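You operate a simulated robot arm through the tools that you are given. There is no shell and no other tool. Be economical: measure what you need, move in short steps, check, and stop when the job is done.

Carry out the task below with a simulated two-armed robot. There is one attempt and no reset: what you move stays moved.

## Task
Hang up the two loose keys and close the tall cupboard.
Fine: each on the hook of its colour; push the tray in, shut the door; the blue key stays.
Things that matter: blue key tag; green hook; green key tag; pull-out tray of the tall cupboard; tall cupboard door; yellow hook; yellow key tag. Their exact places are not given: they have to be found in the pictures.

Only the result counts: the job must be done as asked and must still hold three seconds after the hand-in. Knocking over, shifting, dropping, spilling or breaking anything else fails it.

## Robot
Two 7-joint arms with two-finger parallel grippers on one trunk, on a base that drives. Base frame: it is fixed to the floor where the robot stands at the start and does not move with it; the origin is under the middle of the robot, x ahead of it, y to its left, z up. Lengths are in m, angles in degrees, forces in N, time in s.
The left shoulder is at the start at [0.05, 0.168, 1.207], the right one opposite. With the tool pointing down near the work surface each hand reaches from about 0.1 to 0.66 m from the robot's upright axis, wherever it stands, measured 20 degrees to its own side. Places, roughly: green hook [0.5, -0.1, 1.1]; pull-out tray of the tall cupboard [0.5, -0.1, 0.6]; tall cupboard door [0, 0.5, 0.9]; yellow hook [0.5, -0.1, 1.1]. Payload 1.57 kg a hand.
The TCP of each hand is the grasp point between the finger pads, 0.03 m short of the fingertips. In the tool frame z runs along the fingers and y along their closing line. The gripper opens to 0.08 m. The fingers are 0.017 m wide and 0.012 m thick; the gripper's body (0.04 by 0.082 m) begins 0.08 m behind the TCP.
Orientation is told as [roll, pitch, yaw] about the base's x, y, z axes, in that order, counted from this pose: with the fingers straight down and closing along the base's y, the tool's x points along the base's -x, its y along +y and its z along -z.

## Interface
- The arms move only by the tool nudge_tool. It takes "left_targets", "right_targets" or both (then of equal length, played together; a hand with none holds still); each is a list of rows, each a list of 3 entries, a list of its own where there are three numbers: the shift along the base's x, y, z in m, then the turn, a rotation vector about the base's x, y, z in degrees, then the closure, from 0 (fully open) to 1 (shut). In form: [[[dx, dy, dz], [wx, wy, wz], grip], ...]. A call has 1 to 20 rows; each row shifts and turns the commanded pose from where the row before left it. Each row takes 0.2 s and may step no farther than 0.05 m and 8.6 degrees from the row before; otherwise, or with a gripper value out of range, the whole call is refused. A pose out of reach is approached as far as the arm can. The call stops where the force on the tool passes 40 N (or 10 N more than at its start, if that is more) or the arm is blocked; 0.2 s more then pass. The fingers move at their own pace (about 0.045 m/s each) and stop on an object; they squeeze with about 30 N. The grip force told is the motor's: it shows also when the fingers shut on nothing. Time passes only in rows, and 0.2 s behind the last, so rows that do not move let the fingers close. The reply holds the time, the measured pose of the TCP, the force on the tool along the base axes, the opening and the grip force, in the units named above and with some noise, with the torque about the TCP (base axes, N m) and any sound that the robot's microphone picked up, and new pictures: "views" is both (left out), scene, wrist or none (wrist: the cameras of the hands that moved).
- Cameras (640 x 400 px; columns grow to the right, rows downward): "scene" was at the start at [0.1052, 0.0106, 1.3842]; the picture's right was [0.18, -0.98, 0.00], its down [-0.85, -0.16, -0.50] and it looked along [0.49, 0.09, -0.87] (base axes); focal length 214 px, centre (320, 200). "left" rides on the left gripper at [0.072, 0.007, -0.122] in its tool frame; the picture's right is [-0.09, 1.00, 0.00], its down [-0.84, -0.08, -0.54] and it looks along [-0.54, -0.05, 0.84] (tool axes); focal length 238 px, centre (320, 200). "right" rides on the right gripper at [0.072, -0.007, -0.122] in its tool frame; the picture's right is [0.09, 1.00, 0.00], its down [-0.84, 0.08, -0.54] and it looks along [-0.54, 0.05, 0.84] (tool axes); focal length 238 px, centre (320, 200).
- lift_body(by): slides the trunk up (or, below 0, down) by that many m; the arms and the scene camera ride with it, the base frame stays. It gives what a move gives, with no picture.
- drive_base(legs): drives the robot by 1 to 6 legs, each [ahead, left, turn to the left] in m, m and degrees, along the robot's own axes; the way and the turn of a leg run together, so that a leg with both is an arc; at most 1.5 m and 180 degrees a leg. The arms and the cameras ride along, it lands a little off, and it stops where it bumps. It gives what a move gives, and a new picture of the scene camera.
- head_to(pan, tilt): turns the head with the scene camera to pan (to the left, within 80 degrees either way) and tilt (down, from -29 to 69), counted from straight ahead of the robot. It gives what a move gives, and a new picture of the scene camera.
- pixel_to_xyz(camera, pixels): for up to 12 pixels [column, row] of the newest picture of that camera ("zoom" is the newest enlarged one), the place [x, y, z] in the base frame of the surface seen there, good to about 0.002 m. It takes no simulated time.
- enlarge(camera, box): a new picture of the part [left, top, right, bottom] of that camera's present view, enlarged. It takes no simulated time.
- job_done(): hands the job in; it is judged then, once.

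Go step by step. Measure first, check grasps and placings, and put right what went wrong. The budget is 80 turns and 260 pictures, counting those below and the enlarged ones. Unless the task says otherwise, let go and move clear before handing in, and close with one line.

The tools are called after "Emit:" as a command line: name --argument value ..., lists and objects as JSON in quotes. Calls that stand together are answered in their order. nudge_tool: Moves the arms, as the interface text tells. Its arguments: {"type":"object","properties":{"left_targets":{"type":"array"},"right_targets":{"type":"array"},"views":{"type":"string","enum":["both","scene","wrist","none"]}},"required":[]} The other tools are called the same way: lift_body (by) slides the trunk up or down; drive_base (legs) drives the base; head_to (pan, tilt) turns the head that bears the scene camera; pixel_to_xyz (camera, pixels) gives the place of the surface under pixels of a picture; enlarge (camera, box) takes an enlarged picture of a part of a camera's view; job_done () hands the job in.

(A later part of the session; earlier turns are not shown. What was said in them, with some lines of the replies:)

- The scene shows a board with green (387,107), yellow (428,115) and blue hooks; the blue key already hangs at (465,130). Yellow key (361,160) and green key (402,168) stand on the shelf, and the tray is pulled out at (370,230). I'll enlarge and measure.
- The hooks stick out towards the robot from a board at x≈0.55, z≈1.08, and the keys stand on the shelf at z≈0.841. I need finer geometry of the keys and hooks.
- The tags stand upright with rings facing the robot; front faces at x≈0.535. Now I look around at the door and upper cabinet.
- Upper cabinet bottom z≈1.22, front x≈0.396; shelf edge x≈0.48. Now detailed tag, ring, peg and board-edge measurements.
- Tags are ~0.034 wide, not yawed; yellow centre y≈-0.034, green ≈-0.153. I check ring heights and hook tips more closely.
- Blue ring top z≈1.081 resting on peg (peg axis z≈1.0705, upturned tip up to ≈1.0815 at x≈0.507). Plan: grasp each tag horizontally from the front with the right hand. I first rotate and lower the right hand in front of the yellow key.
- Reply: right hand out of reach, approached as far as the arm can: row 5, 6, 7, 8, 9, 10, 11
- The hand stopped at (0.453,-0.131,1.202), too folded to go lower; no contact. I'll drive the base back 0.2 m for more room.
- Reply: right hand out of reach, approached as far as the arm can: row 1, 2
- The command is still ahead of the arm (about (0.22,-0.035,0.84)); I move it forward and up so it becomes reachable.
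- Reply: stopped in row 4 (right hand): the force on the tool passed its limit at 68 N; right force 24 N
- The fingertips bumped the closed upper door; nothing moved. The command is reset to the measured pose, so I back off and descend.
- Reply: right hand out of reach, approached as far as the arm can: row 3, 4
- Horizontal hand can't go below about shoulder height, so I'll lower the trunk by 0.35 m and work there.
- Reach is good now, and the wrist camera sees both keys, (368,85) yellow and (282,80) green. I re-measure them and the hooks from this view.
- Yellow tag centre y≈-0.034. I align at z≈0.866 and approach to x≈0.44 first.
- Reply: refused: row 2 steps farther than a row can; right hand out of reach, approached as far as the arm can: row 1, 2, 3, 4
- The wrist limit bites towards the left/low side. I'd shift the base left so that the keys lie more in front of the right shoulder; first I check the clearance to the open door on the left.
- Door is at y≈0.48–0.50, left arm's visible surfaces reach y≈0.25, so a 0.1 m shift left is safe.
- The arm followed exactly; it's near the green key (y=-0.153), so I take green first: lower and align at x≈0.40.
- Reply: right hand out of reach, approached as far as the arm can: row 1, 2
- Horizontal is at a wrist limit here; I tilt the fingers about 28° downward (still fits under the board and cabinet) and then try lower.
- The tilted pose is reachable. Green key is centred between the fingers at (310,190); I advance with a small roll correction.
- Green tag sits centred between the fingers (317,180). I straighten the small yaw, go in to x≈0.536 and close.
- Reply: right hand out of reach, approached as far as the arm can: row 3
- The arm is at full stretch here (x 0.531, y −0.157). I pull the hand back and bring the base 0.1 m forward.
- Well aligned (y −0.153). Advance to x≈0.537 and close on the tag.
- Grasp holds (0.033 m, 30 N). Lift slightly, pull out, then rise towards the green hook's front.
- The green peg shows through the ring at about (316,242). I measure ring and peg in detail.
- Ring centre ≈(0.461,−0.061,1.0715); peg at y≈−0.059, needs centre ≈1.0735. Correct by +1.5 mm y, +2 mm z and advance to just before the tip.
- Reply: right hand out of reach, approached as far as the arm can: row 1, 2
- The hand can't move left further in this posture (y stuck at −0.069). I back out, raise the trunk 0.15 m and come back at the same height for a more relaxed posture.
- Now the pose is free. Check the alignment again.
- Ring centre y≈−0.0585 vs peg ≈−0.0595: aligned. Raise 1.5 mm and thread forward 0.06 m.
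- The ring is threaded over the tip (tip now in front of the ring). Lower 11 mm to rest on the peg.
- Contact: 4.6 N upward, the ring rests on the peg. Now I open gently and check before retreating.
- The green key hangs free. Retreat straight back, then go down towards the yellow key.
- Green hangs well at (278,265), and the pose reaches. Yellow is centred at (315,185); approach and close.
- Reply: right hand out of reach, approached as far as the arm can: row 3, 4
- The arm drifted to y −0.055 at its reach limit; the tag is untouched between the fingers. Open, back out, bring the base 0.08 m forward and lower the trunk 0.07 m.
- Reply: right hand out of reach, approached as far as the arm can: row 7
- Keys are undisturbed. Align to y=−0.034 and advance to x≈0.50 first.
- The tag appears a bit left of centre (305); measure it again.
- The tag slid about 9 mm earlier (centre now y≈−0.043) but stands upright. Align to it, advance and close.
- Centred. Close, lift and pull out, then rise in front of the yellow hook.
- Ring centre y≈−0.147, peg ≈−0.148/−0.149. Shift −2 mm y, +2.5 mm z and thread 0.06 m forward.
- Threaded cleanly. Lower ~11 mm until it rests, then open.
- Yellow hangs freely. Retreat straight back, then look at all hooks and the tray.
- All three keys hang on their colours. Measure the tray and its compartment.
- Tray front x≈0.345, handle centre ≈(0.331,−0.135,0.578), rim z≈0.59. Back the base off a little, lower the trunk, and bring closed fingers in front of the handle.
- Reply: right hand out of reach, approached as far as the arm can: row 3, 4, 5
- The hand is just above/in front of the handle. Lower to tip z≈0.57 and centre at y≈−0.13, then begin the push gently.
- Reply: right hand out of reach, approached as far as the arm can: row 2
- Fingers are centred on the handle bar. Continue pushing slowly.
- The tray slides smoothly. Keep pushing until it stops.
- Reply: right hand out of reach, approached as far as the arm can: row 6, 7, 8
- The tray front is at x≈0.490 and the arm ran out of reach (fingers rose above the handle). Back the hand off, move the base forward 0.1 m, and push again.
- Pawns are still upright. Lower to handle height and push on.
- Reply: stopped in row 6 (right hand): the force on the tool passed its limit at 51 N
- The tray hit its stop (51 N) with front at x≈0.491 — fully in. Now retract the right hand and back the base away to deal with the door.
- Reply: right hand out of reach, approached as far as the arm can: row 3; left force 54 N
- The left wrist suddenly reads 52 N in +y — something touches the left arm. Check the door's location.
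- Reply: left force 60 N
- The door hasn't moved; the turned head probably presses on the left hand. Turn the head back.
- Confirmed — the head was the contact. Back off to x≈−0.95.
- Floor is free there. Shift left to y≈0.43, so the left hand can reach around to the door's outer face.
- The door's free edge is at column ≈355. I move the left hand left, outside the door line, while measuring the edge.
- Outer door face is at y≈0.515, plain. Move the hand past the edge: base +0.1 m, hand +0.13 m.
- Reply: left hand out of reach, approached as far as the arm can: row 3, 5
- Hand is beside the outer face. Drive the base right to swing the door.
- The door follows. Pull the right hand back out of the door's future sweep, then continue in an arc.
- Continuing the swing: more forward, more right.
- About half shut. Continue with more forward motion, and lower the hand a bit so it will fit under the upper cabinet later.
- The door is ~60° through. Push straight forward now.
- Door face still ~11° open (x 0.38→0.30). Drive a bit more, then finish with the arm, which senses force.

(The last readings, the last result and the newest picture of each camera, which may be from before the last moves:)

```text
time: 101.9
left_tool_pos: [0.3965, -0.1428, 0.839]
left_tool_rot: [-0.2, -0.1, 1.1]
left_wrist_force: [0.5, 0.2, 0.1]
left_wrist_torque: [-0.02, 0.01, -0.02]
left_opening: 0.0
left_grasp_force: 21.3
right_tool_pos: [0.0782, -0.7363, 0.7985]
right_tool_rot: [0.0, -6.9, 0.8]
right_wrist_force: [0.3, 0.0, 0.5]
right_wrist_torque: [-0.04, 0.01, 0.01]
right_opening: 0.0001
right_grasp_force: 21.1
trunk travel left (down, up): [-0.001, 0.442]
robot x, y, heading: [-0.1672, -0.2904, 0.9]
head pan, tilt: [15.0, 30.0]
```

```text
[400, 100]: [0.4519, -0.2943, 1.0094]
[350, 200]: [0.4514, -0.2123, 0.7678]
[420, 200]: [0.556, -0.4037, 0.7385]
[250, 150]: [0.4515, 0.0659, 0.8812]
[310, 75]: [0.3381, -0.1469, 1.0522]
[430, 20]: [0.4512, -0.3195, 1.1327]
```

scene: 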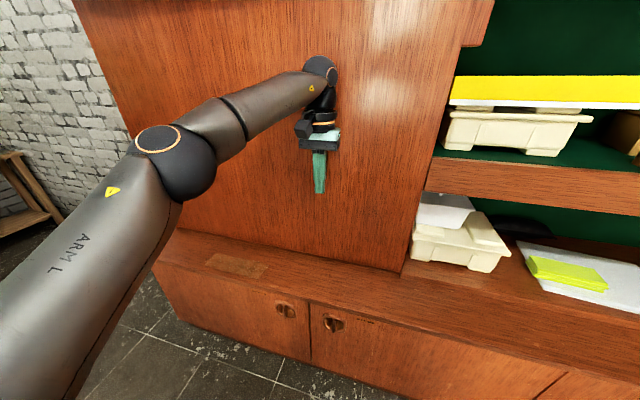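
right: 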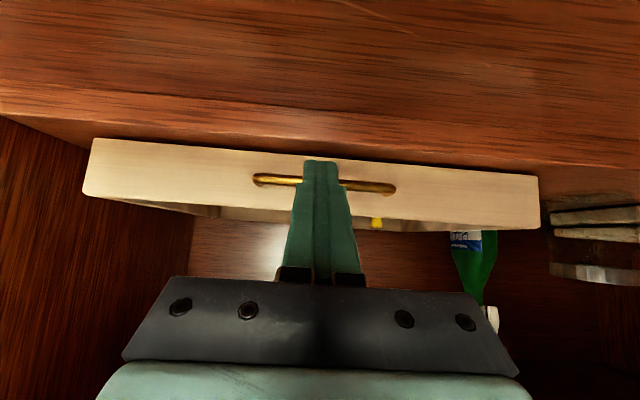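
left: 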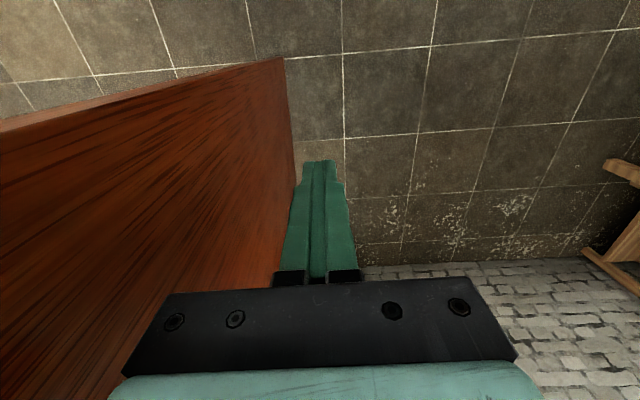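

The door face is at x≈0.4515 everywhere, i.e. parallel to the front. Push slightly more to confirm it's at its stop.

Emit:
nudge_tool --left_targets '[[[0.006, 0, 0], [0, 0, 0], 1], [[0.006, 0, 0], [0, 0, 0], 1], [[0.006, 0, 0], [0, 0, 0], 1], [[0.006, 0, 0], [0, 0, 0], 1]]' --views "scene"

Emit:
pixel_to_xyz --camera "scene" --pixels '[[400, 100], [350, 200], [380, 230], [230, 150], [430, 20]]'

```text
time: 102.9
left_tool_pos: [0.4114, -0.1436, 0.8415]
left_tool_rot: [-0.2, -0.1, 1.0]
left_wrist_force: [-8.2, 0.5, 3.7]
left_wrist_torque: [-0.11, -0.79, -0.09]
left_opening: 0.0
left_grasp_force: 21.6
left hand out of reach, approached as far as the arm can: row 4
right_tool_pos: [0.0785, -0.7357, 0.7978]
right_tool_rot: [-0.2, -7.0, 0.8]
right_wrist_force: [0.0, 0.2, -0.3]
right_wrist_torque: [-0.02, 0.01, -0.02]
right_opening: 0.0
right_grasp_force: 20.7
trunk travel left (down, up): [-0.001, 0.442]
robot x, y, heading: [-0.1666, -0.2926, 0.8]
head pan, tilt: [15.0, 30.0]
```

scene: 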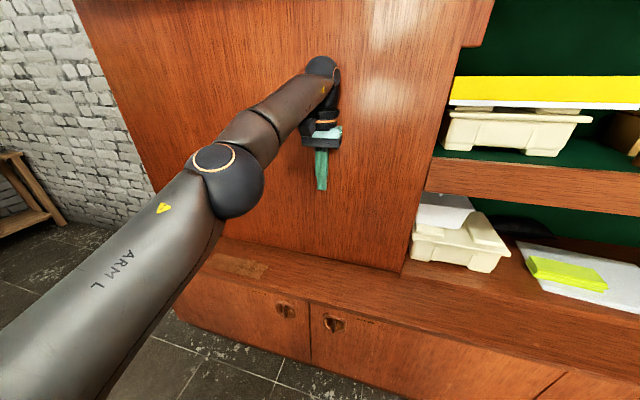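

```text
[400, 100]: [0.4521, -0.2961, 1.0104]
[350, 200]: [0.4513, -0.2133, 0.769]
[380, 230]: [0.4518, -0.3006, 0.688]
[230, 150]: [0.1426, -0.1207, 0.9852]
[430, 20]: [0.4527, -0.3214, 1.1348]
```

8 N against the door and it doesn't move: closed at its stop. Retreat the hand, back the base off and check that it stays shut.

Emit:
nudge_tool --left_targets '[[[-0.04, 0, 0], [0, 0, 0], 1], [[-0.045, 0, 0], [0, 0, 0], 1], [[-0.045, 0, 0], [0, 0, 0], 1]]' --views "none"

Emit:
drive_base --legs '[[-0.3, 0, 0]]'

Emit:
pixel_to_xyz --camera "scene" --pixels '[[400, 100], [380, 180], [350, 200], [250, 60], [430, 60]]'

```text
time: 103.7
left_tool_pos: [0.2832, -0.1425, 0.8405]
left_tool_rot: [-0.1, -0.1, 1.2]
left_wrist_force: [-0.5, -0.1, -0.7]
left_wrist_torque: [0.0, 0.02, 0.0]
left_opening: 0.0
left_grasp_force: 21.2
right_tool_pos: [0.0799, -0.7363, 0.7981]
right_tool_rot: [0.0, -6.9, 0.7]
right_wrist_force: [0.2, 0.6, -0.4]
right_wrist_torque: [0.0, -0.02, 0.01]
right_opening: 0.0002
right_grasp_force: 20.9
trunk travel left (down, up): [-0.001, 0.442]
robot x, y, heading: [-0.1648, -0.2945, 0.5]
head pan, tilt: [15.0, 30.0]
```

```text
time: 105.8
left_tool_pos: [-0.0183, -0.1474, 0.8414]
left_tool_rot: [-0.2, -0.1, 1.1]
left_wrist_force: [0.2, 0.5, 0.1]
left_wrist_torque: [-0.03, -0.01, 0.0]
left_opening: 0.0003
left_grasp_force: 21.4
right_tool_pos: [-0.2214, -0.7402, 0.7978]
right_tool_rot: [-0.1, -6.9, 0.7]
right_wrist_force: [0.0, -1.3, -1.0]
right_wrist_torque: [-0.01, 0.0, -0.02]
right_opening: 0.0
right_grasp_force: 21.2
trunk travel left (down, up): [-0.001, 0.442]
robot x, y, heading: [-0.4687, -0.2968, 0.9]
head pan, tilt: [15.0, 30.0]
```

scene: 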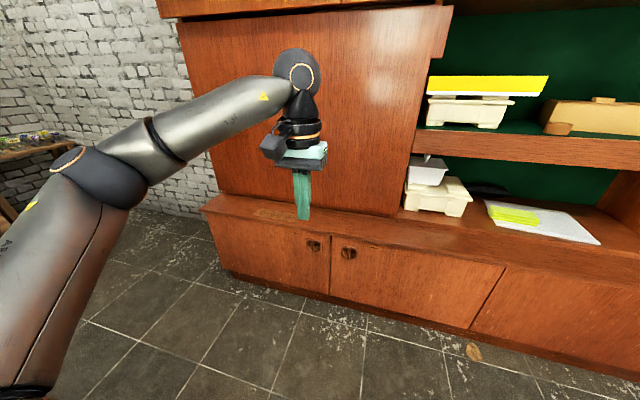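

```text
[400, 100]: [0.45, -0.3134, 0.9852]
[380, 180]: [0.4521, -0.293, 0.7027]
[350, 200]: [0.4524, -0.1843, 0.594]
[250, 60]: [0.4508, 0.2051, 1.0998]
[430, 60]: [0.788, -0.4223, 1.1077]
```

The door stays shut, with its face flat at x≈0.451. The keys hung freely and the tray was at its stop before I closed it. Both hands are clear, so I hand in.

Emit:
job_done

```text
The job is handed in.
```

I hung the green and yellow keys on the hooks of their colours, pushed the tray in to its stop and shut the cupboard door. I left the blue key on its hook, and the job is handed in.
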